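You operate a simulated robot arm through the tools that you are given. There is no shell and no other tool.

The job below is to be done with a simulated robot arm. You get a single attempt, and the scene is never put back.

TASK
Swap circuit card 57 in the middle cage for the spare on the pull-out shelf.
Fine: supply switch off before a card moves and on again after; the old card stands on that shelf. Set down upright: what you pick out.

It is judged by the outcome, as a careful person would: the job done as asked, and still so three seconds after it is handed in. It fails if anything else is knocked over, pushed out of place, dropped, spilled or broken.

THE ROBOT
A 7-joint arm with a two-finger parallel gripper, fixed in place. Base frame: the origin is on the floor under the middle of its stand, x ahead of it, y to its left, z up; the work surface is at about z = 745. Readings come in mm, rad, newtons and seconds.
With the tool pointing down near the work surface it reaches from about 260 to 700 mm from the base axis. Its first joint turns from -2.897 to 2.897 rad. Payload 3.43 kg.
The TCP is the grasp point between the finger pads, 34 mm short of the fingertips. In the tool frame z runs along the fingers and y along their closing line. The gripper opens to 128 mm. The fingers are 24 mm wide and 12 mm thick; the gripper's body (48 by 130 mm) begins 96 mm behind the TCP.
Orientation is that of the tool frame in the base frame, as a unit quaternion [w, x, y, z]. With the fingers straight down and closing along the base's y, the tool's x points along the base's -x, its y along +y and its z along -z.

THE INTERFACE
- The arm moves only by the tool play_rows. Its argument "moves" is a list of rows, each an object (a shift or turn left out is 0, a gripper value left out holds the last) with "slide": the shift along the base's x, y, z in mm, a list of three; "turn": the turn, a rotation vector about the base's x, y, z in rad, a list of three; "claw": the finger opening in mm, from 0 to 128. In form: [{"slide": [dx, dy, dz], "turn": [wx, wy, wz], "claw": claw}, ...]. A call has 1 to 20 rows; each row shifts and turns the commanded pose from where the row before left it. Rows are played at 5 a second. More than 50 mm and 0.15 rad between two rows, or a gripper value outside its range, and nothing of the call is played. Where a pose cannot be reached the arm comes as near as it can. A force on the tool above 90 N (or 10 N above the force at the start of the call, whichever is more), or a blocked arm, ends the call early, and 0.2 s more pass. Each finger travels about 108 mm/s and halts on what it meets, pressing with about 45 N; the grip force reading is that of the motor and also rises with nothing between the fingers. The clock runs only during rows and for 0.2 s after the last one: add rows that do not move to give the fingers time. The reply holds the time, the measured pose of the TCP, the force on the tool along the base axes, the opening and the grip force, in the units named above and with some noise, with the torque about the TCP (base axes, N m) and any sound that the robot's microphone picked up.
- Cameras (640 x 400 px; columns grow to the right, rows downward): "scene" is fixed at [41.9, -506.2, 1592]; the picture's right is [0.72, -0.69, 0.00], its down [-0.37, -0.38, -0.85] and it looks along [0.59, 0.61, -0.53] (base axes); focal length 357 px, centre (320, 200). "wrist" rides on the gripper at [76, -11, -160] in the tool frame; the picture's right is [0.15, 0.99, 0.00], its down [-0.88, 0.13, -0.46] and it looks along [-0.45, 0.07, 0.89] (tool axes); focal length 234 px, centre (320, 200). There is no depth. A picture from a camera that has moved, and an enlarged one, comes with that camera's place and axes in the base frame and with its lens. The place of the scene camera against the robot may be out by one fixed shift of up to 25 mm in any direction.
- grab_frame(camera): a new picture of that camera. It takes no simulated time.
- raise_lower(by): slides the trunk up (or, below 0, down) by that many mm; the arm rides with it, the base frame stays. It gives what a move gives, with no picture.
- inspect(camera, box): a new picture of the part [left, top, right, bottom] of that camera's present view, enlarged. It takes no simulated time.
- hand_in(): hands the job in; it is judged then, once.

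Places have to be worked out from the pictures, the camera data and where the tool is seen. Open the gripper and draw the arm clear of the work before you hand the job in, unless the task says otherwise.

The tools are called after "Request:" by a JSON object that holds its "name" and its "arguments". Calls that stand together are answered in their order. play_rows: Moves the arm, as the interface text tells. Its arguments: {"type":"object","properties":{"moves":{"type":"array","items":{"type":"object","properties":{"slide":{"type":"array","items":{"type":"number"}},"turn":{"type":"array","items":{"type":"number"}},"claw":{"type":"number"}}}}},"required":["moves"]} The other tools are called the same way: raise_lower (by) moves the trunk up or down; grab_frame (camera) takes a picture; inspect (camera, box) takes an enlarged picture of a part of a camera's view; hand_in () hands the job in.

At the start:

```text
time_s: 0.0
eef_pos: [509.1, -51.3, 1257.1]
orientation: [0.0, -0.001, 1.0, 0.001]
ft_force: [-0.3, -0.5, -0.2]
moment: [0.0, 0.0, -0.04]
gripper_width: 128.1
grasp_force: 0.1
trunk travel left (down, up): [-275.0, 49.0]
```

scene: 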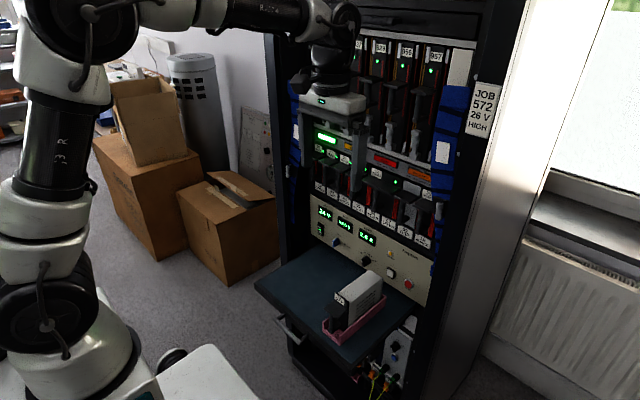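
wrist: 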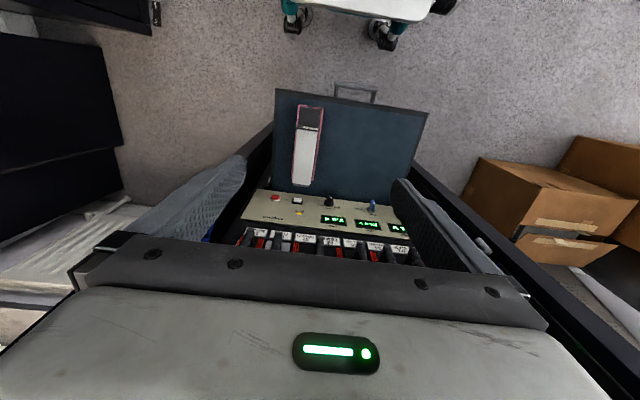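

I start by looking closer at the rack, the cages, the control panel and the shelf.

Request:
{"name": "inspect", "arguments": {"camera": "scene", "box": [280, 20, 500, 160]}}

Request:
{"name": "inspect", "arguments": {"camera": "scene", "box": [280, 120, 460, 250]}}

Request:
{"name": "inspect", "arguments": {"camera": "scene", "box": [250, 190, 450, 320]}}

Request:
{"name": "inspect", "arguments": {"camera": "scene", "box": [250, 260, 430, 400]}}

Request:
{"name": "inspect", "arguments": {"camera": "wrist", "box": [220, 80, 440, 260]}}

```text
2.86 times, centred on (390, 90) of scene
camera zoom: at [41.9, -506.2, 1592.0], right [0.72, -0.69, 0.0], down [-0.37, -0.38, -0.85], along [0.59, 0.61, -0.53], focal length 1020 px, centre (120, 514)
```

zoom: 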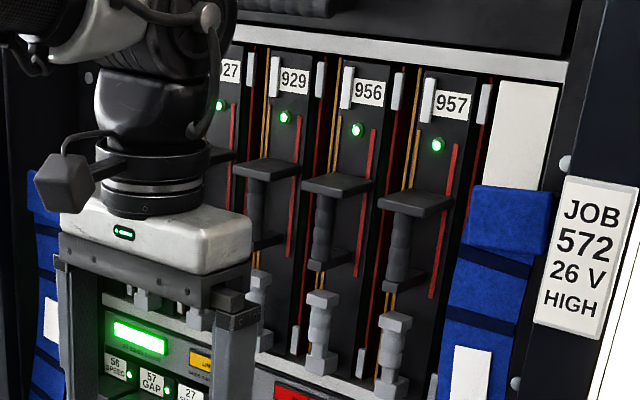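

```text
3.08 times, centred on (370, 185) of scene
camera zoom: at [41.9, -506.2, 1592.0], right [0.72, -0.69, 0.0], down [-0.37, -0.38, -0.85], along [0.59, 0.61, -0.53], focal length 1098 px, centre (166, 246)
```

zoom: 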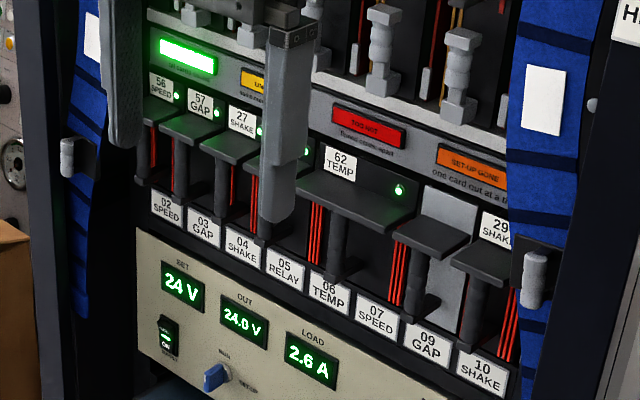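

```text
3.08 times, centred on (350, 255) of scene
camera zoom: at [41.9, -506.2, 1592.0], right [0.72, -0.69, 0.0], down [-0.37, -0.38, -0.85], along [0.59, 0.61, -0.53], focal length 1098 px, centre (228, 31)
```

zoom: 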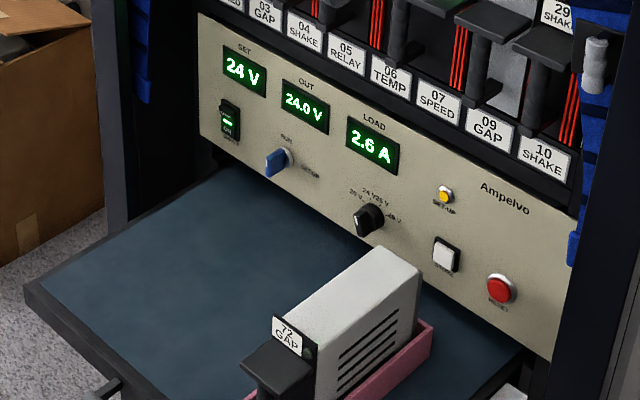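

```text
2.86 times, centred on (340, 330) of scene
camera zoom: at [41.9, -506.2, 1592.0], right [0.72, -0.69, 0.0], down [-0.37, -0.38, -0.85], along [0.59, 0.61, -0.53], focal length 1020 px, centre (263, -171)
```

zoom: 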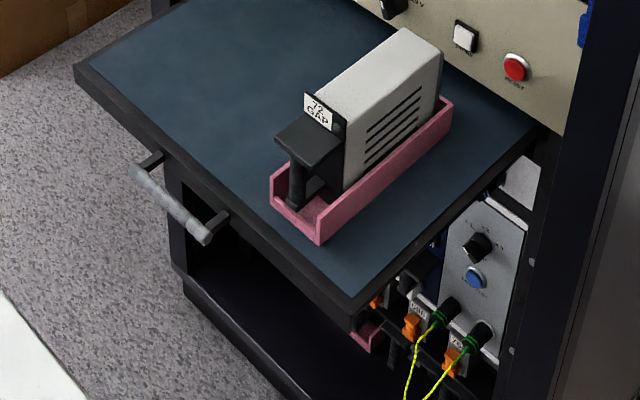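

```text
2.22 times, centred on (330, 170) of wrist
camera zoom: at [432.6, -61.8, 1414.4], right [-0.15, 0.99, 0.0], down [0.88, 0.13, 0.46], along [0.45, 0.07, -0.89], focal length 520 px, centre (298, 267)
```

zoom: 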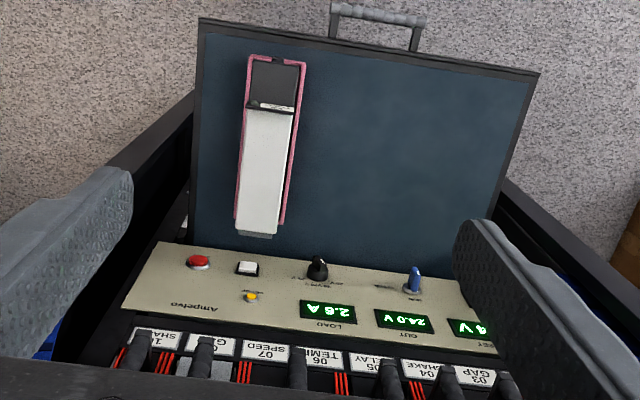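

The rack faces the robot (−x), its front is near x≈750, with card "57 GAP" second from the left in the middle cage and the spare "72 GAP" in a pink tray on the shelf. I'll pitch the gripper forward in free space to look at the rack face straight on.

Request:
{"name": "play_rows", "arguments": {"moves": [{"slide": [-8, 0, 0], "turn": [0, -0.1428, 0]}, {"slide": [-8, 0, 0], "turn": [0, -0.1428, 0]}, {"slide": [-8, 0, 0], "turn": [0, -0.1428, 0]}, {"slide": [-8, 0, 0], "turn": [0, -0.1428, 0]}, {"slide": [-8, 0, 0], "turn": [0, -0.1428, 0]}, {"slide": [-8, 0, 0], "turn": [0, -0.1428, 0]}, {"slide": [-8, 0, 0], "turn": [0, -0.1428, 0]}, {"slide": [-8, 0, 0], "turn": [0, -0.1428, 0]}, {"slide": [-8, 0, 0], "turn": [0, -0.1428, 0]}, {"slide": [-8, 0, 0], "turn": [0, -0.1428, 0]}, {"slide": [-8, 0, 0], "turn": [0, -0.1428, 0]}]}}

Request:
{"name": "grab_frame", "arguments": {"camera": "wrist"}}

Request:
{"name": "grab_frame", "arguments": {"camera": "scene"}}

```text
time_s: 2.4
eef_pos: [511.7, -77.5, 1313.5]
orientation: [0.707, -0.001, 0.707, 0.001]
ft_force: [0.2, 0.4, -0.5]
moment: [-0.02, 0.01, 0.0]
gripper_width: 128.2
grasp_force: 0.0
out of reach, approached as far as the arm can: row 8, 9, 10, 11
trunk travel left (down, up): [-275.0, 49.0]
```

```text
taken
camera wrist: at [351.3, -89.1, 1235.3], right [0.0, 0.99, -0.15], down [-0.46, 0.13, 0.88], along [0.89, 0.07, 0.45], focal length 234 px, centre (320, 200)
```

wrist: 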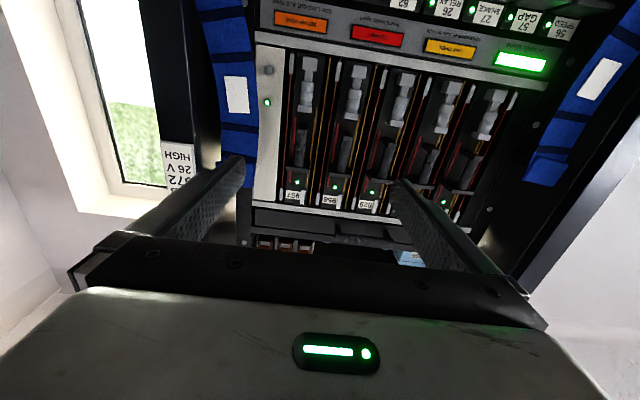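

```text
taken
```

scene: 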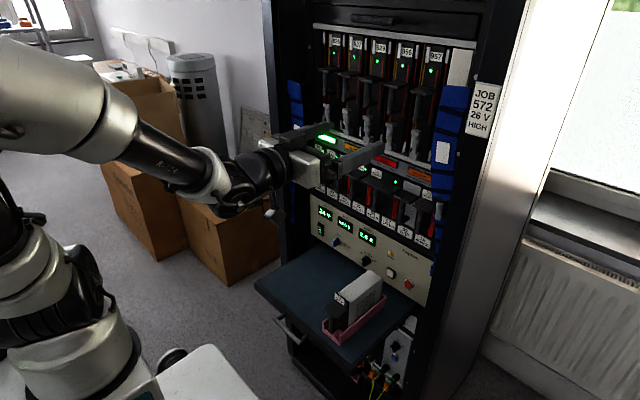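

The hand now points at the rack; the pose got limited because the arm is high relative to its shoulder. Card 57's label comes out near y≈178, z≈1123 at the rack face; I'll lower the trunk so the arm works at a comfortable height.

Request:
{"name": "raise_lower", "arguments": {"by": -200}}

Request:
{"name": "grab_frame", "arguments": {"camera": "wrist"}}

Request:
{"name": "grab_frame", "arguments": {"camera": "scene"}}

```text
time_s: 4.6
eef_pos: [512.1, -77.9, 1113.6]
orientation: [0.707, -0.001, 0.707, 0.001]
ft_force: [0.1, 0.8, 0.4]
moment: [-0.02, -0.01, 0.0]
gripper_width: 128.1
grasp_force: 0.0
trunk travel left (down, up): [-75.0, 249.0]
```

```text
taken
camera wrist: at [351.1, -89.4, 1035.5], right [0.0, 0.99, -0.15], down [-0.46, 0.13, 0.88], along [0.89, 0.07, 0.45], focal length 234 px, centre (320, 200)
```

wrist: 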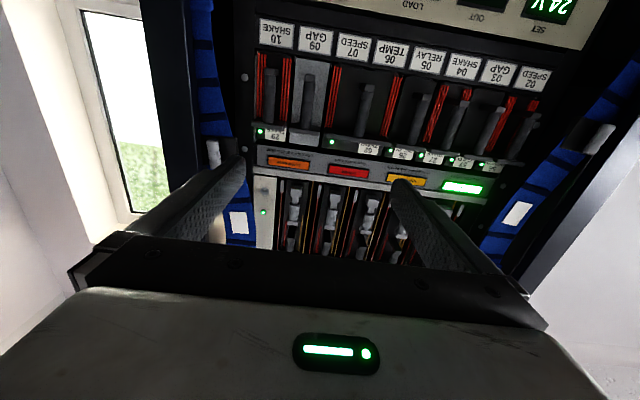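

```text
taken
```

scene: 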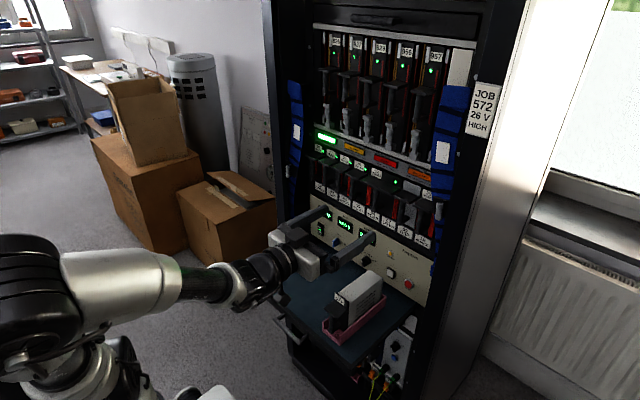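

Both views are clearer now. I'll enlarge the middle cage, the lamps, and the slot labels.

Request:
{"name": "inspect", "arguments": {"camera": "scene", "box": [295, 120, 445, 250]}}

Request:
{"name": "inspect", "arguments": {"camera": "scene", "box": [305, 125, 385, 175]}}

Request:
{"name": "inspect", "arguments": {"camera": "scene", "box": [365, 140, 445, 190]}}

Request:
{"name": "inspect", "arguments": {"camera": "wrist", "box": [390, 0, 590, 130]}}

Request:
{"name": "inspect", "arguments": {"camera": "wrist", "box": [380, 60, 560, 180]}}

```text
3.08 times, centred on (370, 185) of scene
camera zoom: at [41.9, -506.2, 1592.0], right [0.72, -0.69, 0.0], down [-0.37, -0.38, -0.85], along [0.59, 0.61, -0.53], focal length 1098 px, centre (166, 246)
```

zoom: 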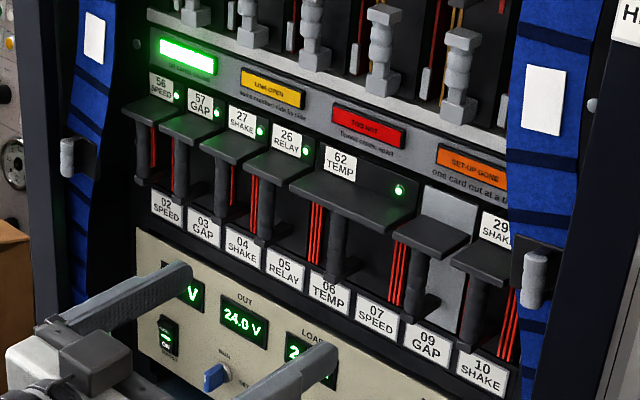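

```text
8.00 times, centred on (345, 150) of scene
camera zoom: at [41.9, -506.2, 1592.0], right [0.72, -0.69, 0.0], down [-0.37, -0.38, -0.85], along [0.59, 0.61, -0.53], focal length 2855 px, centre (120, 600)
```

zoom: 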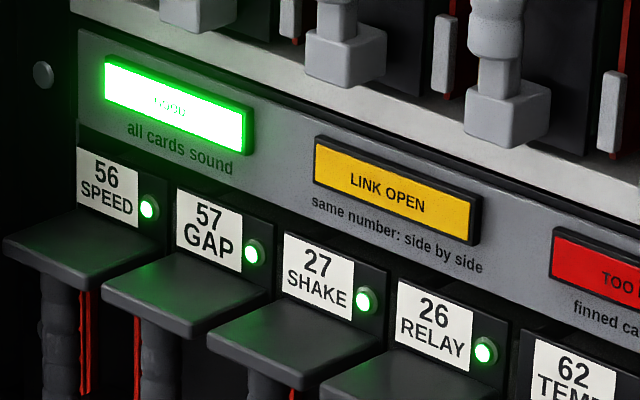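

```text
8.00 times, centred on (405, 165) of scene
camera zoom: at [41.9, -506.2, 1592.0], right [0.72, -0.69, 0.0], down [-0.37, -0.38, -0.85], along [0.59, 0.61, -0.53], focal length 2855 px, centre (-360, 480)
```

zoom: 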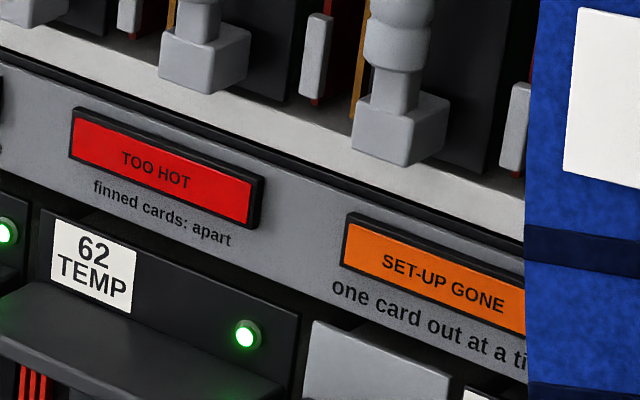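

```text
3.08 times, centred on (490, 65) of wrist
camera zoom: at [351.1, -89.4, 1035.5], right [0.0, 0.99, -0.15], down [-0.46, 0.13, 0.88], along [0.89, 0.07, 0.45], focal length 720 px, centre (-203, 615)
```

zoom: 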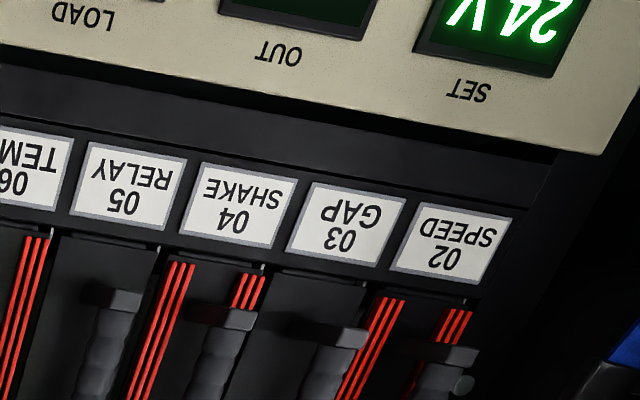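

```text
3.33 times, centred on (470, 120) of wrist
camera zoom: at [351.1, -89.4, 1035.5], right [0.0, 0.99, -0.15], down [-0.46, 0.13, 0.88], along [0.89, 0.07, 0.45], focal length 781 px, centre (-180, 467)
```

zoom: 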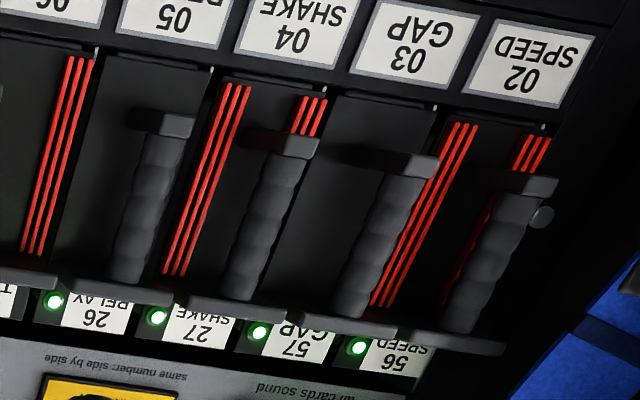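

The rack rules read "one card out at a time", and the supply panel is below the cage. I'll shift the hand towards +y and down to see card 57 and the supply switch closely.

Request:
{"name": "play_rows", "arguments": {"moves": [{"slide": [3, 38, -19]}, {"slide": [3, 38, -19]}, {"slide": [3, 38, -19]}, {"slide": [3, 38, -19]}, {"slide": [3, 38, -19]}, {"slide": [3, 38, -19]}]}}

Request:
{"name": "grab_frame", "arguments": {"camera": "wrist"}}

Request:
{"name": "grab_frame", "arguments": {"camera": "scene"}}

```text
time_s: 6.0
eef_pos: [549.0, 148.2, 1005.3]
orientation: [0.707, 0.001, 0.707, -0.001]
ft_force: [-0.3, 0.1, -0.2]
moment: [0.01, 0.01, 0.01]
gripper_width: 127.8
grasp_force: 0.0
out of reach, approached as far as the arm can: row 1, 2
trunk travel left (down, up): [-75.0, 249.0]
```

```text
taken
camera wrist: at [388.2, 138.1, 928.4], right [0.0, 0.99, -0.15], down [-0.46, 0.13, 0.88], along [0.89, 0.07, 0.45], focal length 234 px, centre (320, 200)
```

wrist: 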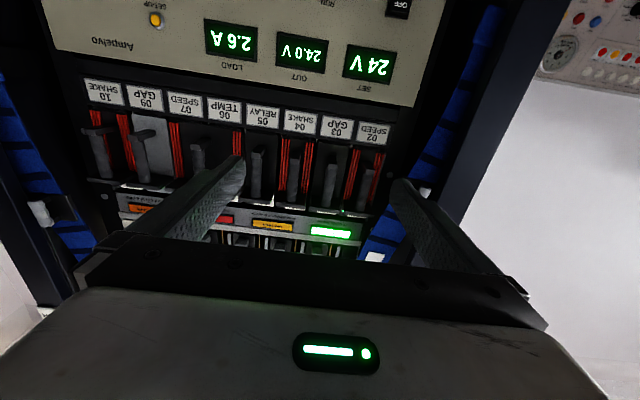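

```text
taken
```

scene: 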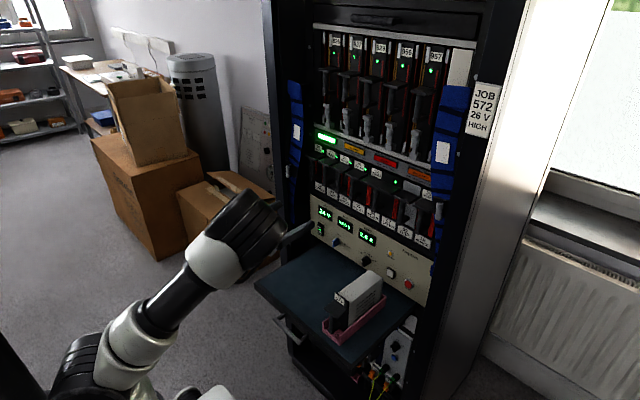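

Two wrist views agree: slot label 03 GAP is at about (750, 175, 984), slot pitch ≈55 mm. Next I go lower to see the supply switch properly.

Request:
{"name": "play_rows", "arguments": {"moves": [{"slide": [0, 15, -35]}, {"slide": [0, 15, -35]}, {"slide": [0, 15, -35]}, {"slide": [0, 0, 0]}]}}

Request:
{"name": "grab_frame", "arguments": {"camera": "wrist"}}

Request:
{"name": "inspect", "arguments": {"camera": "wrist", "box": [180, 0, 420, 150]}}

```text
time_s: 7.0
eef_pos: [548.3, 193.6, 901.1]
orientation: [0.707, 0.0, 0.707, 0.0]
ft_force: [-1.1, 0.2, 0.4]
moment: [0.04, 0.03, 0.01]
gripper_width: 128.2
grasp_force: 0.1
trunk travel left (down, up): [-75.0, 249.0]
```

```text
taken
camera wrist: at [387.4, 182.3, 823.4], right [0.0, 0.99, -0.15], down [-0.46, 0.13, 0.88], along [0.89, 0.07, 0.45], focal length 234 px, centre (320, 200)
```

wrist: 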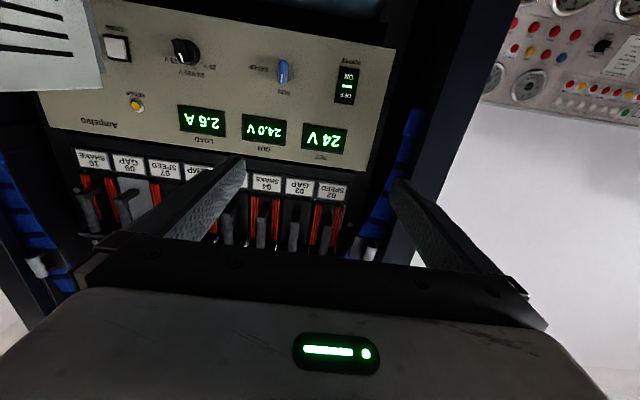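

```text
2.67 times, centred on (300, 75) of wrist
camera zoom: at [387.4, 182.3, 823.4], right [0.0, 0.99, -0.15], down [-0.46, 0.13, 0.88], along [0.89, 0.07, 0.45], focal length 624 px, centre (373, 533)
```

zoom: 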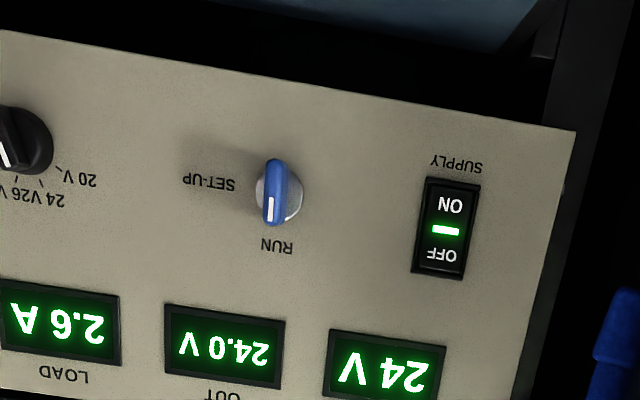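

The SUPPLY rocker (OFF on top, ON at the bottom, lit) is at about x≈746, y≈221, centre z≈825, spanning z≈803–847. I'll close the fingers and tilt the hand ~40° down so the wrist stays clear of the shelf and only an edge of the fingertips will press the OFF half.

Request:
{"name": "play_rows", "arguments": {"moves": [{"slide": [8, 5.5, 0], "turn": [0, 0.14, 0], "claw": 0}, {"slide": [8, 5.5, 0], "turn": [0, 0.14, 0]}, {"slide": [8, 5.5, 0], "turn": [0, 0.14, 0]}, {"slide": [8, 5.5, 0], "turn": [0, 0.14, 0]}, {"slide": [8, 5.5, 0], "turn": [0, 0.14, 0]}, {"slide": [0, 0, 0]}]}}

Request:
{"name": "grab_frame", "arguments": {"camera": "wrist"}}

Request:
{"name": "grab_frame", "arguments": {"camera": "scene"}}

```text
time_s: 8.4
eef_pos: [587.3, 221.4, 899.4]
orientation: [0.421, -0.001, 0.907, 0.0]
ft_force: [-0.4, -0.2, -0.2]
moment: [0.01, 0.01, 0.0]
gripper_width: 0.2
grasp_force: 32.6
trunk travel left (down, up): [-75.0, 249.0]
```

```text
taken
camera wrist: at [415.5, 209.4, 943.5], right [-0.09, 0.99, -0.11], down [0.22, 0.13, 0.97], along [0.97, 0.07, -0.23], focal length 234 px, centre (320, 200)
```

wrist: 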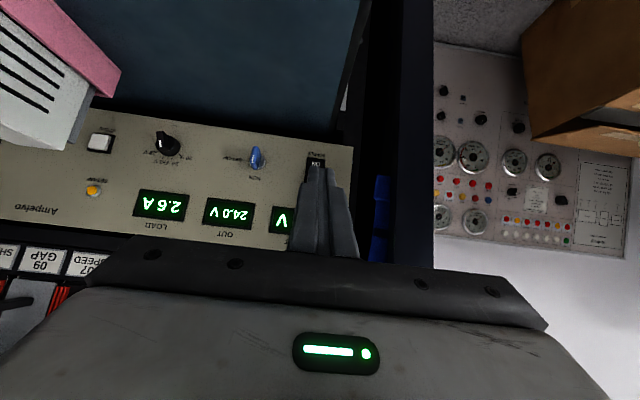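

```text
taken
```

scene: 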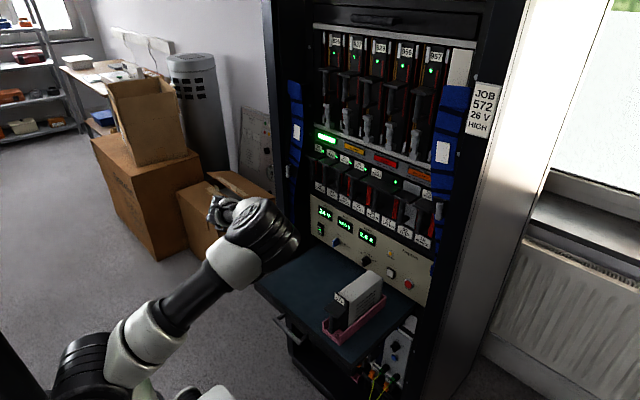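

Hand tilted 40° down, wrist well above the shelf. I move the closed fingertips to just in front of the OFF half of the supply rocker.

Request:
{"name": "play_rows", "arguments": {"moves": [{"slide": [30, 0, -16]}, {"slide": [35, 0, -16]}, {"slide": [35, 0, -16]}, {"slide": [0, 0, 0]}]}}

Request:
{"name": "grab_frame", "arguments": {"camera": "wrist"}}

Request:
{"name": "inspect", "arguments": {"camera": "wrist", "box": [260, 80, 420, 230]}}

Request:
{"name": "inspect", "arguments": {"camera": "scene", "box": [230, 170, 430, 320]}}

```text
time_s: 9.4
eef_pos: [688.3, 222.9, 852.6]
orientation: [0.422, 0.0, 0.907, 0.0]
ft_force: [-0.1, -0.5, 1.1]
moment: [-0.01, 0.0, -0.02]
gripper_width: 0.0
grasp_force: 33.0
trunk travel left (down, up): [-75.0, 249.0]
```

```text
taken
camera wrist: at [516.1, 210.5, 894.9], right [-0.09, 0.99, -0.11], down [0.22, 0.13, 0.97], along [0.97, 0.07, -0.23], focal length 234 px, centre (320, 200)
```

wrist: 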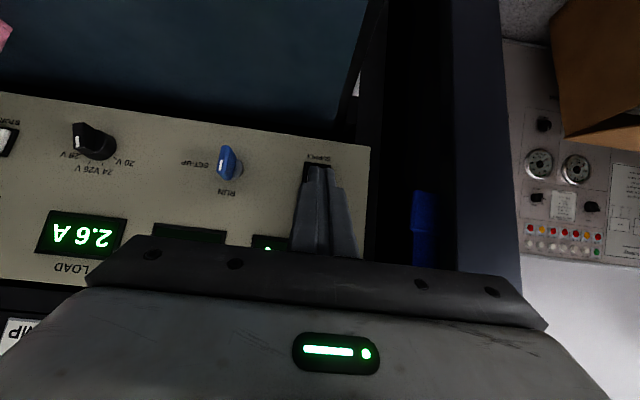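

```text
2.67 times, centred on (340, 155) of wrist
camera zoom: at [516.1, 210.5, 894.9], right [-0.09, 0.99, -0.11], down [0.22, 0.13, 0.97], along [0.97, 0.07, -0.23], focal length 624 px, centre (267, 320)
```

zoom: 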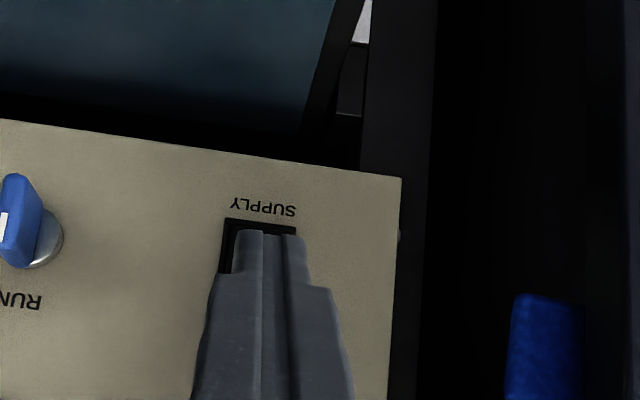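

```text
2.67 times, centred on (330, 245) of scene
camera zoom: at [41.9, -506.2, 1592.0], right [0.72, -0.69, 0.0], down [-0.37, -0.38, -0.85], along [0.59, 0.61, -0.53], focal length 952 px, centre (293, 80)
```

zoom: 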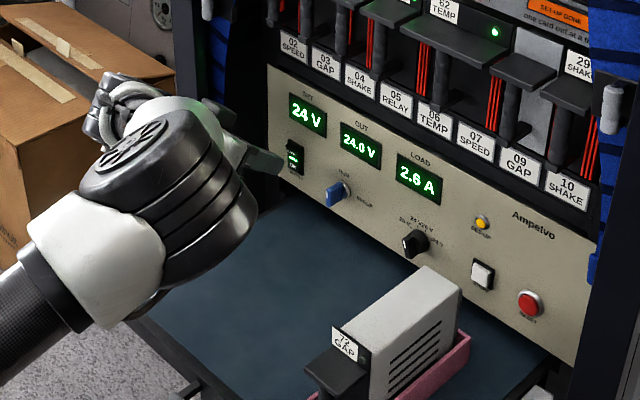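

The fingertip edge is about at (722, 223, 840), in front of the OFF half, rocker centre y≈220. I press forward slowly.

Request:
{"name": "play_rows", "arguments": {"moves": [{"slide": [4, -2.5, -1]}, {"slide": [4, 0, -1]}, {"slide": [4, 0, 0]}, {"slide": [3, 0, 0]}]}}

Request:
{"name": "inspect", "arguments": {"camera": "scene", "box": [290, 180, 400, 260]}}

```text
time_s: 10.4
eef_pos: [701.6, 217.7, 849.0]
orientation: [0.422, 0.001, 0.907, 0.0]
ft_force: [0.3, -1.1, -0.3]
moment: [0.0, 0.0, -0.02]
gripper_width: 0.1
grasp_force: 33.1
trunk travel left (down, up): [-75.0, 249.0]
```

```text
5.00 times, centred on (345, 220) of scene
camera zoom: at [41.9, -506.2, 1592.0], right [0.72, -0.69, 0.0], down [-0.37, -0.38, -0.85], along [0.59, 0.61, -0.53], focal length 1784 px, centre (195, 100)
```

zoom: 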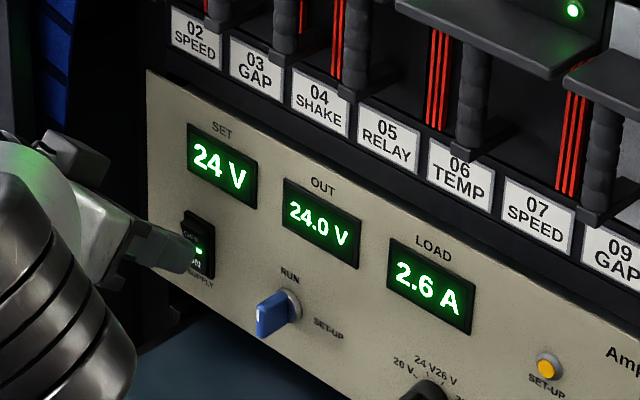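

No contact yet (edge at about x=735). I continue pressing in small steps.

Request:
{"name": "play_rows", "arguments": {"moves": [{"slide": [3, 1, 0.5]}, {"slide": [3, 1, 0]}, {"slide": [2, 0, 0]}]}}

Request:
{"name": "inspect", "arguments": {"camera": "scene", "box": [290, 180, 400, 260]}}

```text
time_s: 11.2
eef_pos: [706.8, 221.2, 849.6]
orientation: [0.42, 0.001, 0.908, -0.001]
ft_force: [-37.7, -10.8, 7.2]
moment: [-0.46, 0.23, -0.33]
gripper_width: 0.2
grasp_force: 33.6
trunk travel left (down, up): [-75.0, 249.0]
```

```text
5.00 times, centred on (345, 220) of scene
camera zoom: at [41.9, -506.2, 1592.0], right [0.72, -0.69, 0.0], down [-0.37, -0.38, -0.85], along [0.59, 0.61, -0.53], focal length 1784 px, centre (195, 100)
```

zoom: 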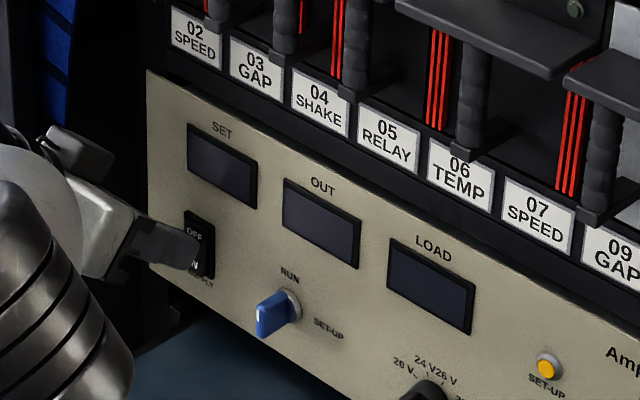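

The displays and lamps went dark with ~38 N on the tool: the supply is off. I back away from the switch and check.

Request:
{"name": "play_rows", "arguments": {"moves": [{"slide": [-8, 0, 0]}, {"slide": [-30, 0, 12]}, {"slide": [-40, 0, 20]}, {"slide": [-40, 0, 20]}, {"slide": [0, 0, 0]}]}}

Request:
{"name": "grab_frame", "arguments": {"camera": "wrist"}}

Request:
{"name": "inspect", "arguments": {"camera": "scene", "box": [290, 120, 450, 260]}}

```text
time_s: 12.4
eef_pos: [593.4, 221.0, 902.5]
orientation: [0.422, 0.0, 0.907, 0.0]
ft_force: [0.2, -0.4, -1.3]
moment: [0.0, -0.01, 0.01]
gripper_width: 0.0
grasp_force: 32.9
trunk travel left (down, up): [-75.0, 249.0]
```

```text
taken
camera wrist: at [421.2, 208.8, 945.6], right [-0.09, 0.99, -0.11], down [0.22, 0.13, 0.97], along [0.97, 0.07, -0.23], focal length 234 px, centre (320, 200)
```

wrist: 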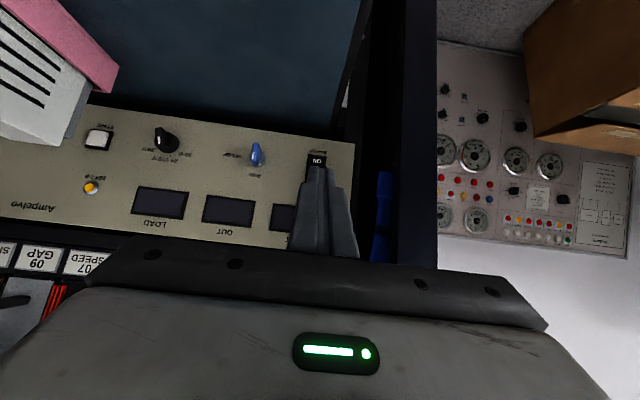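

```text
2.86 times, centred on (370, 190) of scene
camera zoom: at [41.9, -506.2, 1592.0], right [0.72, -0.69, 0.0], down [-0.37, -0.38, -0.85], along [0.59, 0.61, -0.53], focal length 1020 px, centre (177, 229)
```

zoom: 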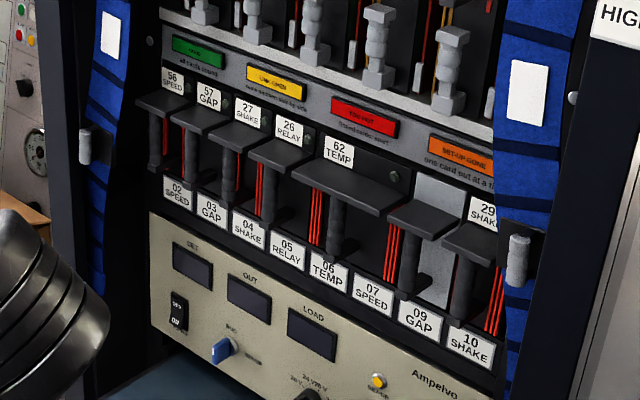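

Supply is confirmed off, all lamps dark. Now I raise the hand, level it, and look at card 57's handle from the front.

Request:
{"name": "play_rows", "arguments": {"moves": [{"slide": [-2, -10, 32], "turn": [0, -0.14, 0], "claw": 60}, {"slide": [-2, -10, 32], "turn": [0, -0.14, 0]}, {"slide": [-2, -10, 32], "turn": [0, -0.14, 0]}, {"slide": [-2, -10, 32], "turn": [0, -0.14, 0]}, {"slide": [-2, -10, 32], "turn": [0, -0.14, 0]}, {"slide": [0, 0, 0]}]}}

Request:
{"name": "grab_frame", "arguments": {"camera": "wrist"}}

Request:
{"name": "inspect", "arguments": {"camera": "wrist", "box": [240, 60, 400, 180]}}

Request:
{"name": "grab_frame", "arguments": {"camera": "scene"}}

Request:
{"name": "inspect", "arguments": {"camera": "scene", "box": [320, 260, 420, 350]}}

```text
time_s: 13.8
eef_pos: [581.9, 170.7, 1061.0]
orientation: [0.708, 0.0, 0.707, 0.0]
ft_force: [0.2, 0.6, 0.1]
moment: [-0.01, 0.01, -0.01]
gripper_width: 60.3
grasp_force: 0.0
trunk travel left (down, up): [-75.0, 249.0]
```

```text
taken
camera wrist: at [421.7, 158.3, 982.8], right [0.0, 0.99, -0.15], down [-0.46, 0.13, 0.88], along [0.89, 0.07, 0.45], focal length 234 px, centre (320, 200)
```

wrist: 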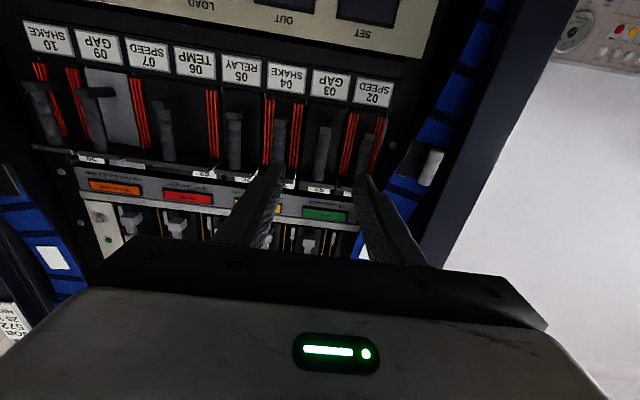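

```text
3.33 times, centred on (320, 120) of wrist
camera zoom: at [421.7, 158.3, 982.8], right [0.0, 0.99, -0.15], down [-0.46, 0.13, 0.88], along [0.89, 0.07, 0.45], focal length 781 px, centre (320, 467)
```

zoom: 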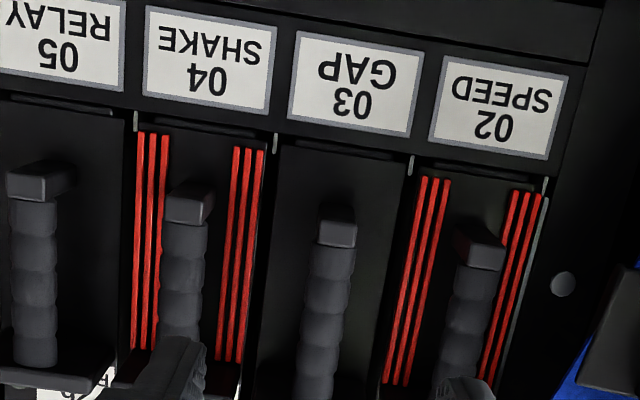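

```text
taken
```

scene: 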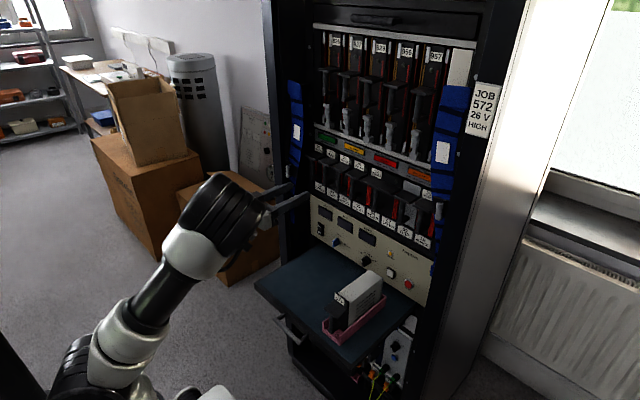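

```text
4.44 times, centred on (370, 305) of scene
camera zoom: at [41.9, -506.2, 1592.0], right [0.72, -0.69, 0.0], down [-0.37, -0.38, -0.85], along [0.59, 0.61, -0.53], focal length 1586 px, centre (98, -267)
```

zoom: 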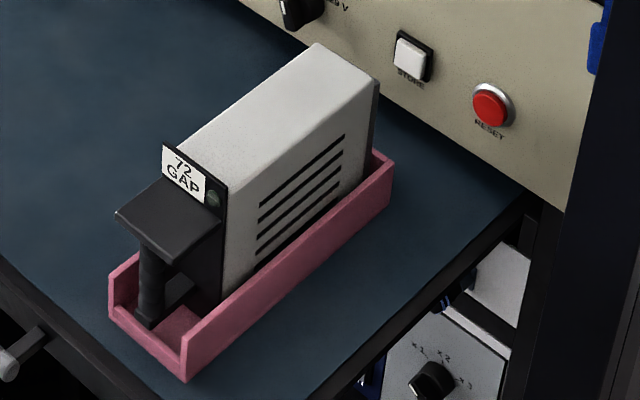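

Bar of card 57's handle triangulates to about x≈717, y≈173, with its foot at z≈1033 and mid-grip z≈1065. Before pulling anything I do a dry run to check that the arm can reach the set-down pose over the shelf with a level hand.

Request:
{"name": "play_rows", "arguments": {"moves": [{"slide": [-30, -30, 0]}, {"slide": [-30, -30, -30]}, {"slide": [-22, -31, -40]}, {"slide": [0, 0, -40]}, {"slide": [0, 0, -40]}, {"slide": [0, 0, -40]}, {"slide": [0, 0, -30]}, {"slide": [0, 0, 0]}]}}

Request:
{"name": "grab_frame", "arguments": {"camera": "wrist"}}

Request:
{"name": "grab_frame", "arguments": {"camera": "scene"}}

```text
refused: row 2 steps farther than a row can; nothing moved
```

```text
taken
camera wrist: at [421.7, 158.3, 982.8], right [0.0, 0.99, -0.15], down [-0.46, 0.13, 0.88], along [0.89, 0.07, 0.45], focal length 234 px, centre (320, 200)
```

wrist: 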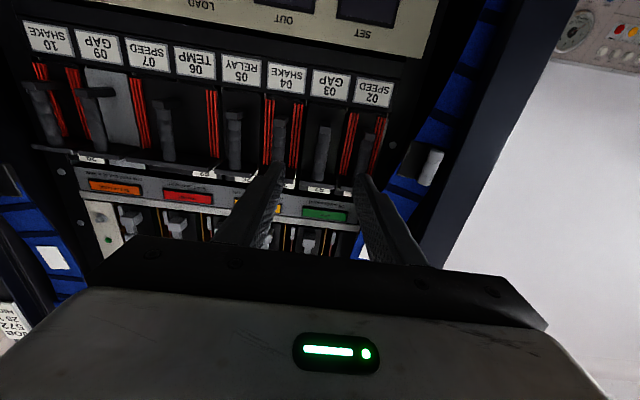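

```text
taken
```

scene: 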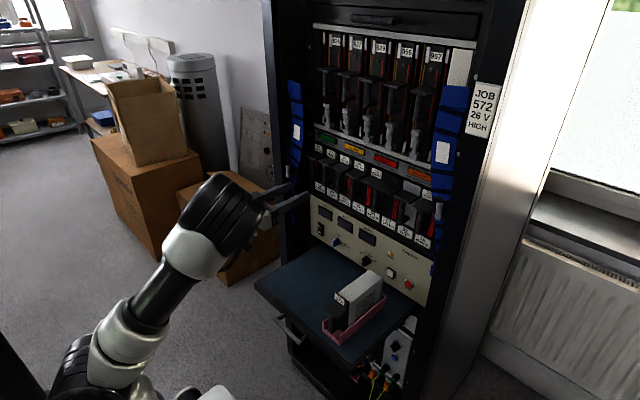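

The step was too long (total length counts). I repeat the dry run with shorter rows.

Request:
{"name": "play_rows", "arguments": {"moves": [{"slide": [-28, -30, 0]}, {"slide": [-28, -30, 0]}, {"slide": [-26, -31, 0]}, {"slide": [0, 0, -45]}, {"slide": [0, 0, -45]}, {"slide": [0, 0, -45]}, {"slide": [0, 0, -45]}, {"slide": [0, 0, -45]}, {"slide": [0, 0, 0]}]}}

Request:
{"name": "grab_frame", "arguments": {"camera": "wrist"}}

Request:
{"name": "grab_frame", "arguments": {"camera": "scene"}}

```text
time_s: 15.8
eef_pos: [527.9, 90.2, 840.1]
orientation: [0.707, 0.0, 0.707, 0.0]
ft_force: [-1.1, -0.2, 0.0]
moment: [0.01, -0.01, 0.01]
gripper_width: 59.9
grasp_force: 0.0
out of reach, approached as far as the arm can: row 3, 4
trunk travel left (down, up): [-75.0, 249.0]
```

```text
taken
camera wrist: at [367.2, 77.8, 763.6], right [0.0, 0.99, -0.15], down [-0.46, 0.13, 0.88], along [0.89, 0.07, 0.45], focal length 234 px, centre (320, 200)
```

wrist: 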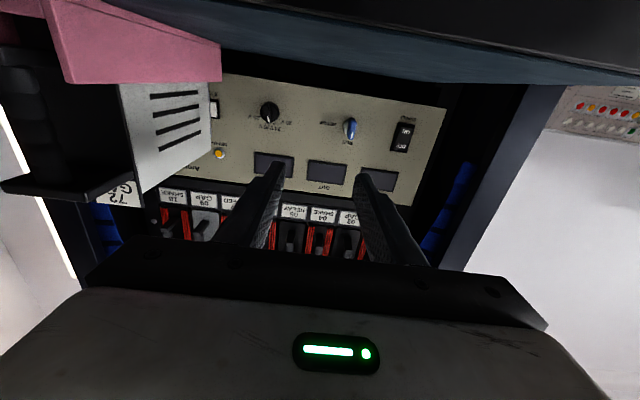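

```text
taken
```

scene: 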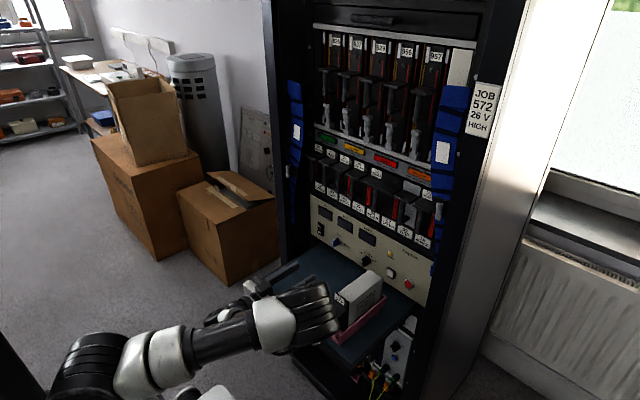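

The level hand only just reaches down here and the arm swings its wrist sideways close to the spare, so level grasps low over the shelf are poor. I'll back out upward and switch to a hand tilted ~30° down, which keeps the wrist high.

Request:
{"name": "play_rows", "arguments": {"moves": [{"slide": [0, 0, 45]}, {"slide": [0, 0, 45]}, {"slide": [0, 0, 45]}, {"slide": [5, 20, 40], "turn": [0, 0.13, 0]}, {"slide": [5, 20, 40], "turn": [0, 0.13, 0]}, {"slide": [5, 20, 30], "turn": [0, 0.13, 0]}, {"slide": [5, 20, 0], "turn": [0, 0.134, 0]}, {"slide": [0, 0, 0]}]}}

Request:
{"name": "grab_frame", "arguments": {"camera": "scene"}}

Request:
{"name": "grab_frame", "arguments": {"camera": "wrist"}}

```text
time_s: 17.6
eef_pos: [545.0, 170.6, 1087.6]
orientation: [0.5, 0.0, 0.866, 0.001]
ft_force: [-0.5, 0.3, -0.2]
moment: [0.01, -0.01, -0.01]
gripper_width: 59.9
grasp_force: 0.0
trunk travel left (down, up): [-75.0, 249.0]
```

```text
taken
```

scene: 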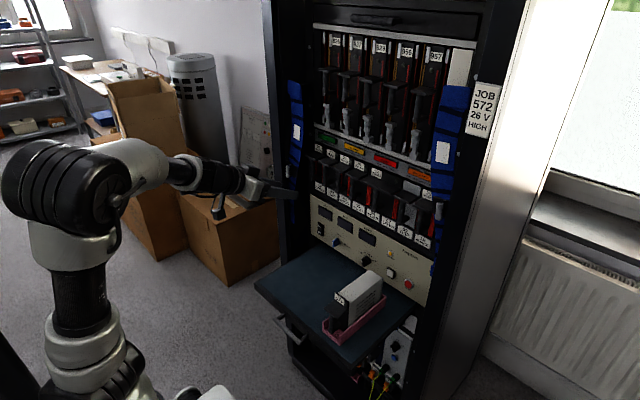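

```text
taken
camera wrist: at [368.6, 159.7, 1101.0], right [-0.07, 0.99, -0.13], down [0.05, 0.13, 0.99], along [1.0, 0.07, -0.06], focal length 234 px, centre (320, 200)
```

wrist: 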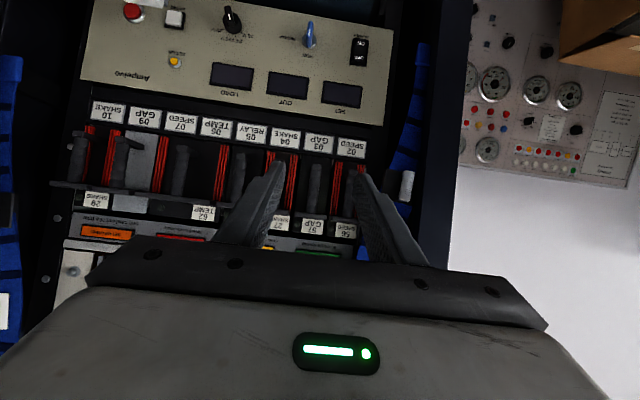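

The arm is in a clean elbow-up posture now with the hand 30° down. I enlarge the view of slot 03 and lower the trunk fully for near-shelf reach afterwards.

Request:
{"name": "inspect", "arguments": {"camera": "wrist", "box": [250, 120, 390, 250]}}

Request:
{"name": "inspect", "arguments": {"camera": "wrist", "box": [50, 80, 260, 250]}}

```text
3.08 times, centred on (320, 185) of wrist
camera zoom: at [368.6, 159.7, 1101.0], right [-0.07, 0.99, -0.13], down [0.05, 0.13, 0.99], along [1.0, 0.07, -0.06], focal length 720 px, centre (320, 246)
```

zoom: 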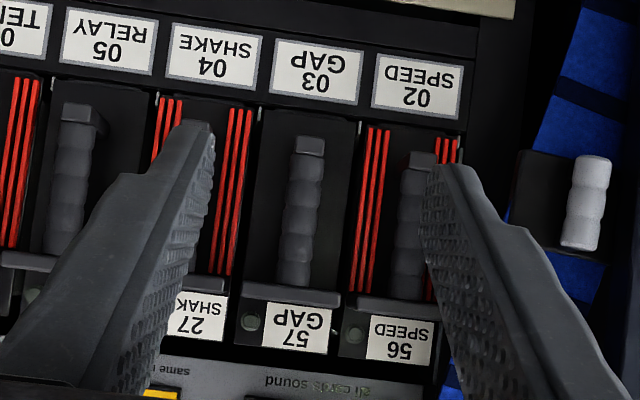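

```text
2.35 times, centred on (155, 165) of wrist
camera zoom: at [368.6, 159.7, 1101.0], right [-0.07, 0.99, -0.13], down [0.05, 0.13, 0.99], along [1.0, 0.07, -0.06], focal length 551 px, centre (708, 282)
```

zoom: 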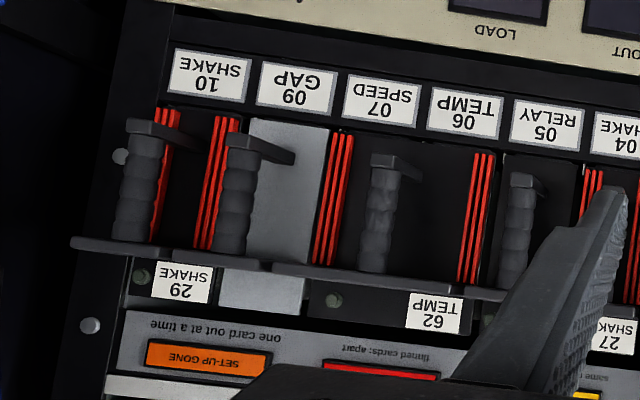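

Card 57's handle bar is centred at y≈173, foot z≈1034, plate underside z≈1104, label just above it. I lower the trunk the rest of the way and return to the approach height, checking the reach.

Request:
{"name": "raise_lower", "arguments": {"by": -75}}

Request:
{"name": "play_rows", "arguments": {"moves": [{"slide": [20, 1, 30], "claw": 40}, {"slide": [30, 1.4, 30]}, {"slide": [30, 0, 0]}, {"slide": [25, 0, 0]}, {"slide": [0, 0, 0]}]}}

Request:
{"name": "grab_frame", "arguments": {"camera": "wrist"}}

Request:
{"name": "grab_frame", "arguments": {"camera": "scene"}}

```text
time_s: 18.7
eef_pos: [544.8, 170.8, 1013.2]
orientation: [0.5, 0.0, 0.866, 0.0]
ft_force: [0.8, 0.6, -0.1]
moment: [-0.02, -0.01, -0.03]
gripper_width: 60.2
grasp_force: 0.0
trunk travel left (down, up): [0.0, 324.0]
```

```text
time_s: 19.9
eef_pos: [653.4, 173.6, 1071.4]
orientation: [0.5, 0.0, 0.866, 0.0]
ft_force: [0.4, 0.5, -0.9]
moment: [0.02, -0.01, -0.02]
gripper_width: 40.1
grasp_force: 0.2
trunk travel left (down, up): [0.0, 324.0]
```

```text
taken
camera wrist: at [475.6, 161.6, 1084.4], right [-0.07, 0.99, -0.13], down [0.05, 0.13, 0.99], along [1.0, 0.07, -0.06], focal length 234 px, centre (320, 200)
```

wrist: 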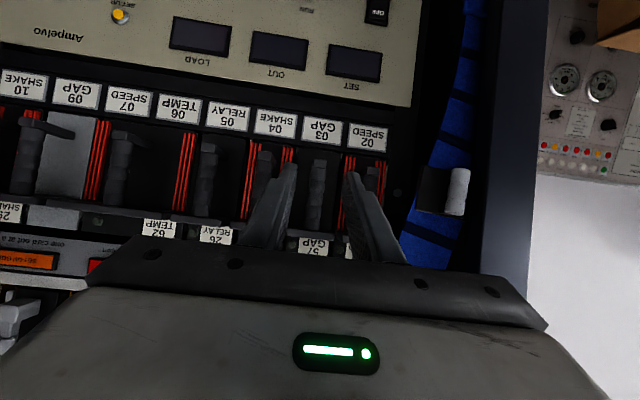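

```text
taken
```

scene: 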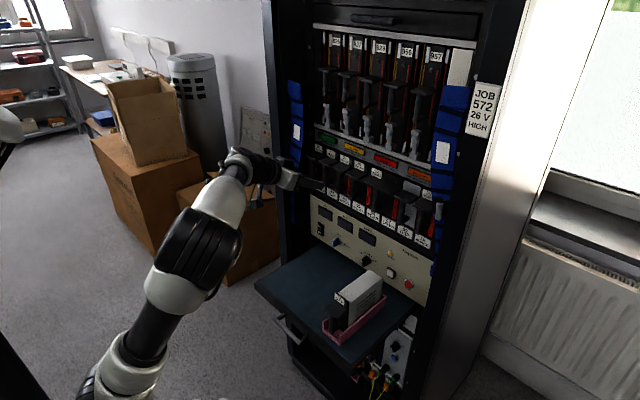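

The hand is lined up in front of card 57 at opening 40. I check the alignment enlarged before advancing.

Request:
{"name": "inspect", "arguments": {"camera": "wrist", "box": [240, 110, 400, 260]}}

Request:
{"name": "inspect", "arguments": {"camera": "scene", "box": [270, 130, 400, 220]}}

```text
2.67 times, centred on (320, 185) of wrist
camera zoom: at [475.6, 161.6, 1084.4], right [-0.07, 0.99, -0.13], down [0.05, 0.13, 0.99], along [1.0, 0.07, -0.06], focal length 624 px, centre (320, 240)
```

zoom: 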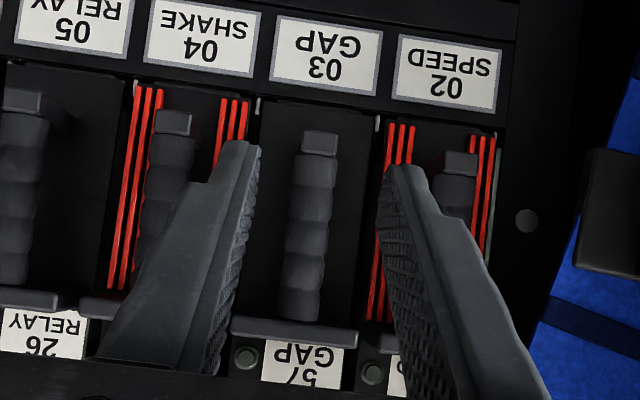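

```text
4.44 times, centred on (335, 175) of scene
camera zoom: at [41.9, -506.2, 1592.0], right [0.72, -0.69, 0.0], down [-0.37, -0.38, -0.85], along [0.59, 0.61, -0.53], focal length 1586 px, centre (253, 311)
```

zoom: 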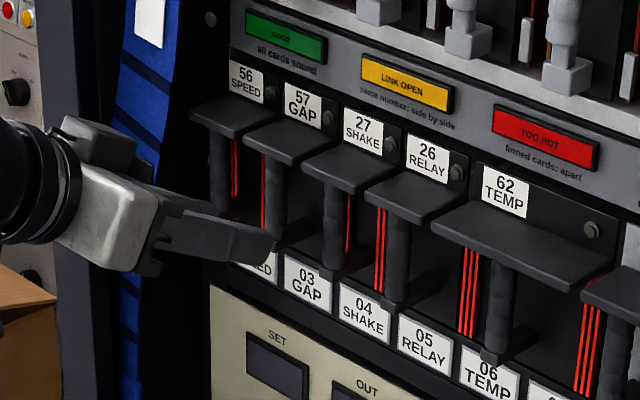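

Fingers straddle the bar evenly (bar y≈174.5). I advance so the pads enclose the bar, in two stages.

Request:
{"name": "play_rows", "arguments": {"moves": [{"slide": [15, 1, 0]}, {"slide": [15, 0, 0]}, {"slide": [10, 0, 0]}, {"slide": [0, 0, 0]}]}}

Request:
{"name": "inspect", "arguments": {"camera": "wrist", "box": [240, 110, 400, 260]}}

Request:
{"name": "inspect", "arguments": {"camera": "scene", "box": [270, 130, 400, 220]}}

```text
time_s: 20.9
eef_pos: [690.5, 172.7, 1072.6]
orientation: [0.5, 0.001, 0.866, -0.001]
ft_force: [0.4, 0.0, -1.0]
moment: [0.03, 0.01, -0.02]
gripper_width: 39.9
grasp_force: 0.1
trunk travel left (down, up): [0.0, 324.0]
```

```text
2.67 times, centred on (320, 185) of wrist
camera zoom: at [513.7, 161.9, 1085.5], right [-0.07, 0.99, -0.13], down [0.05, 0.13, 0.99], along [1.0, 0.07, -0.06], focal length 624 px, centre (320, 240)
```

zoom: 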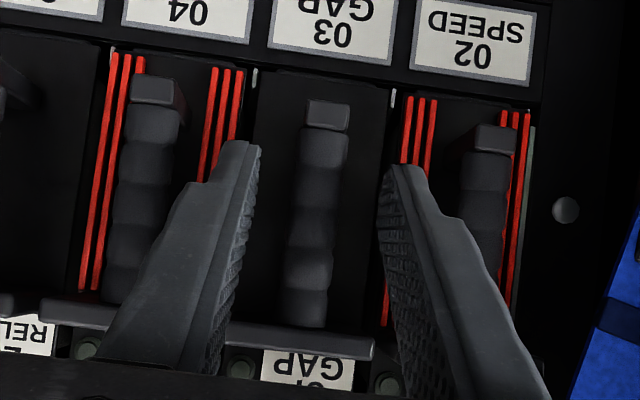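

```text
4.44 times, centred on (335, 175) of scene
camera zoom: at [41.9, -506.2, 1592.0], right [0.72, -0.69, 0.0], down [-0.37, -0.38, -0.85], along [0.59, 0.61, -0.53], focal length 1586 px, centre (253, 311)
```

zoom: 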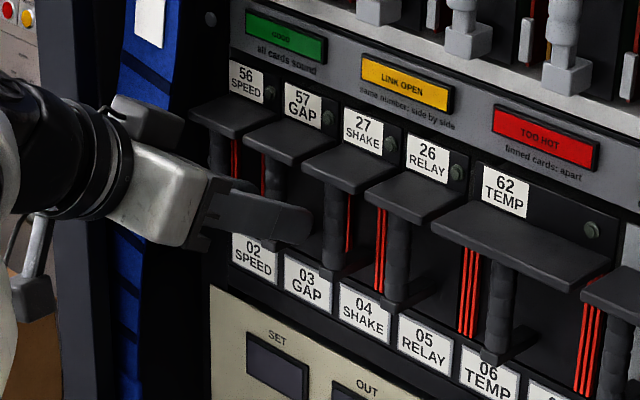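

Clear so far, no contact force. I advance the last 20 mm and then close on the bar.

Request:
{"name": "play_rows", "arguments": {"moves": [{"slide": [10, 1, 0]}, {"slide": [10, 0, 0]}, {"slide": [0, 0, 0]}]}}

Request:
{"name": "inspect", "arguments": {"camera": "wrist", "box": [240, 110, 400, 260]}}

Request:
{"name": "inspect", "arguments": {"camera": "scene", "box": [270, 130, 400, 220]}}

```text
time_s: 21.7
eef_pos: [709.0, 175.2, 1072.6]
orientation: [0.499, 0.0, 0.866, 0.001]
ft_force: [-0.6, 0.5, -0.7]
moment: [-0.03, -0.01, -0.02]
gripper_width: 40.0
grasp_force: 0.1
trunk travel left (down, up): [0.0, 324.0]
```

```text
2.67 times, centred on (320, 185) of wrist
camera zoom: at [533.5, 163.6, 1085.4], right [-0.07, 0.99, -0.13], down [0.05, 0.13, 0.99], along [1.0, 0.07, -0.06], focal length 624 px, centre (320, 240)
```

zoom: 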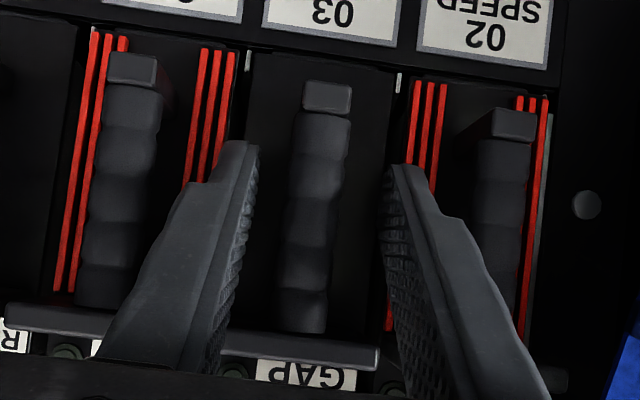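

```text
4.44 times, centred on (335, 175) of scene
camera zoom: at [41.9, -506.2, 1592.0], right [0.72, -0.69, 0.0], down [-0.37, -0.38, -0.85], along [0.59, 0.61, -0.53], focal length 1586 px, centre (253, 311)
```

zoom: 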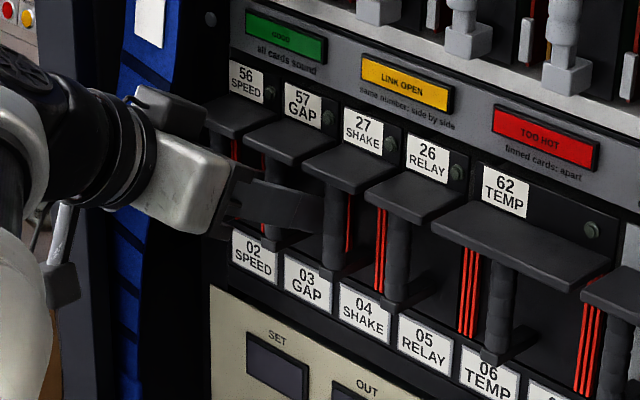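

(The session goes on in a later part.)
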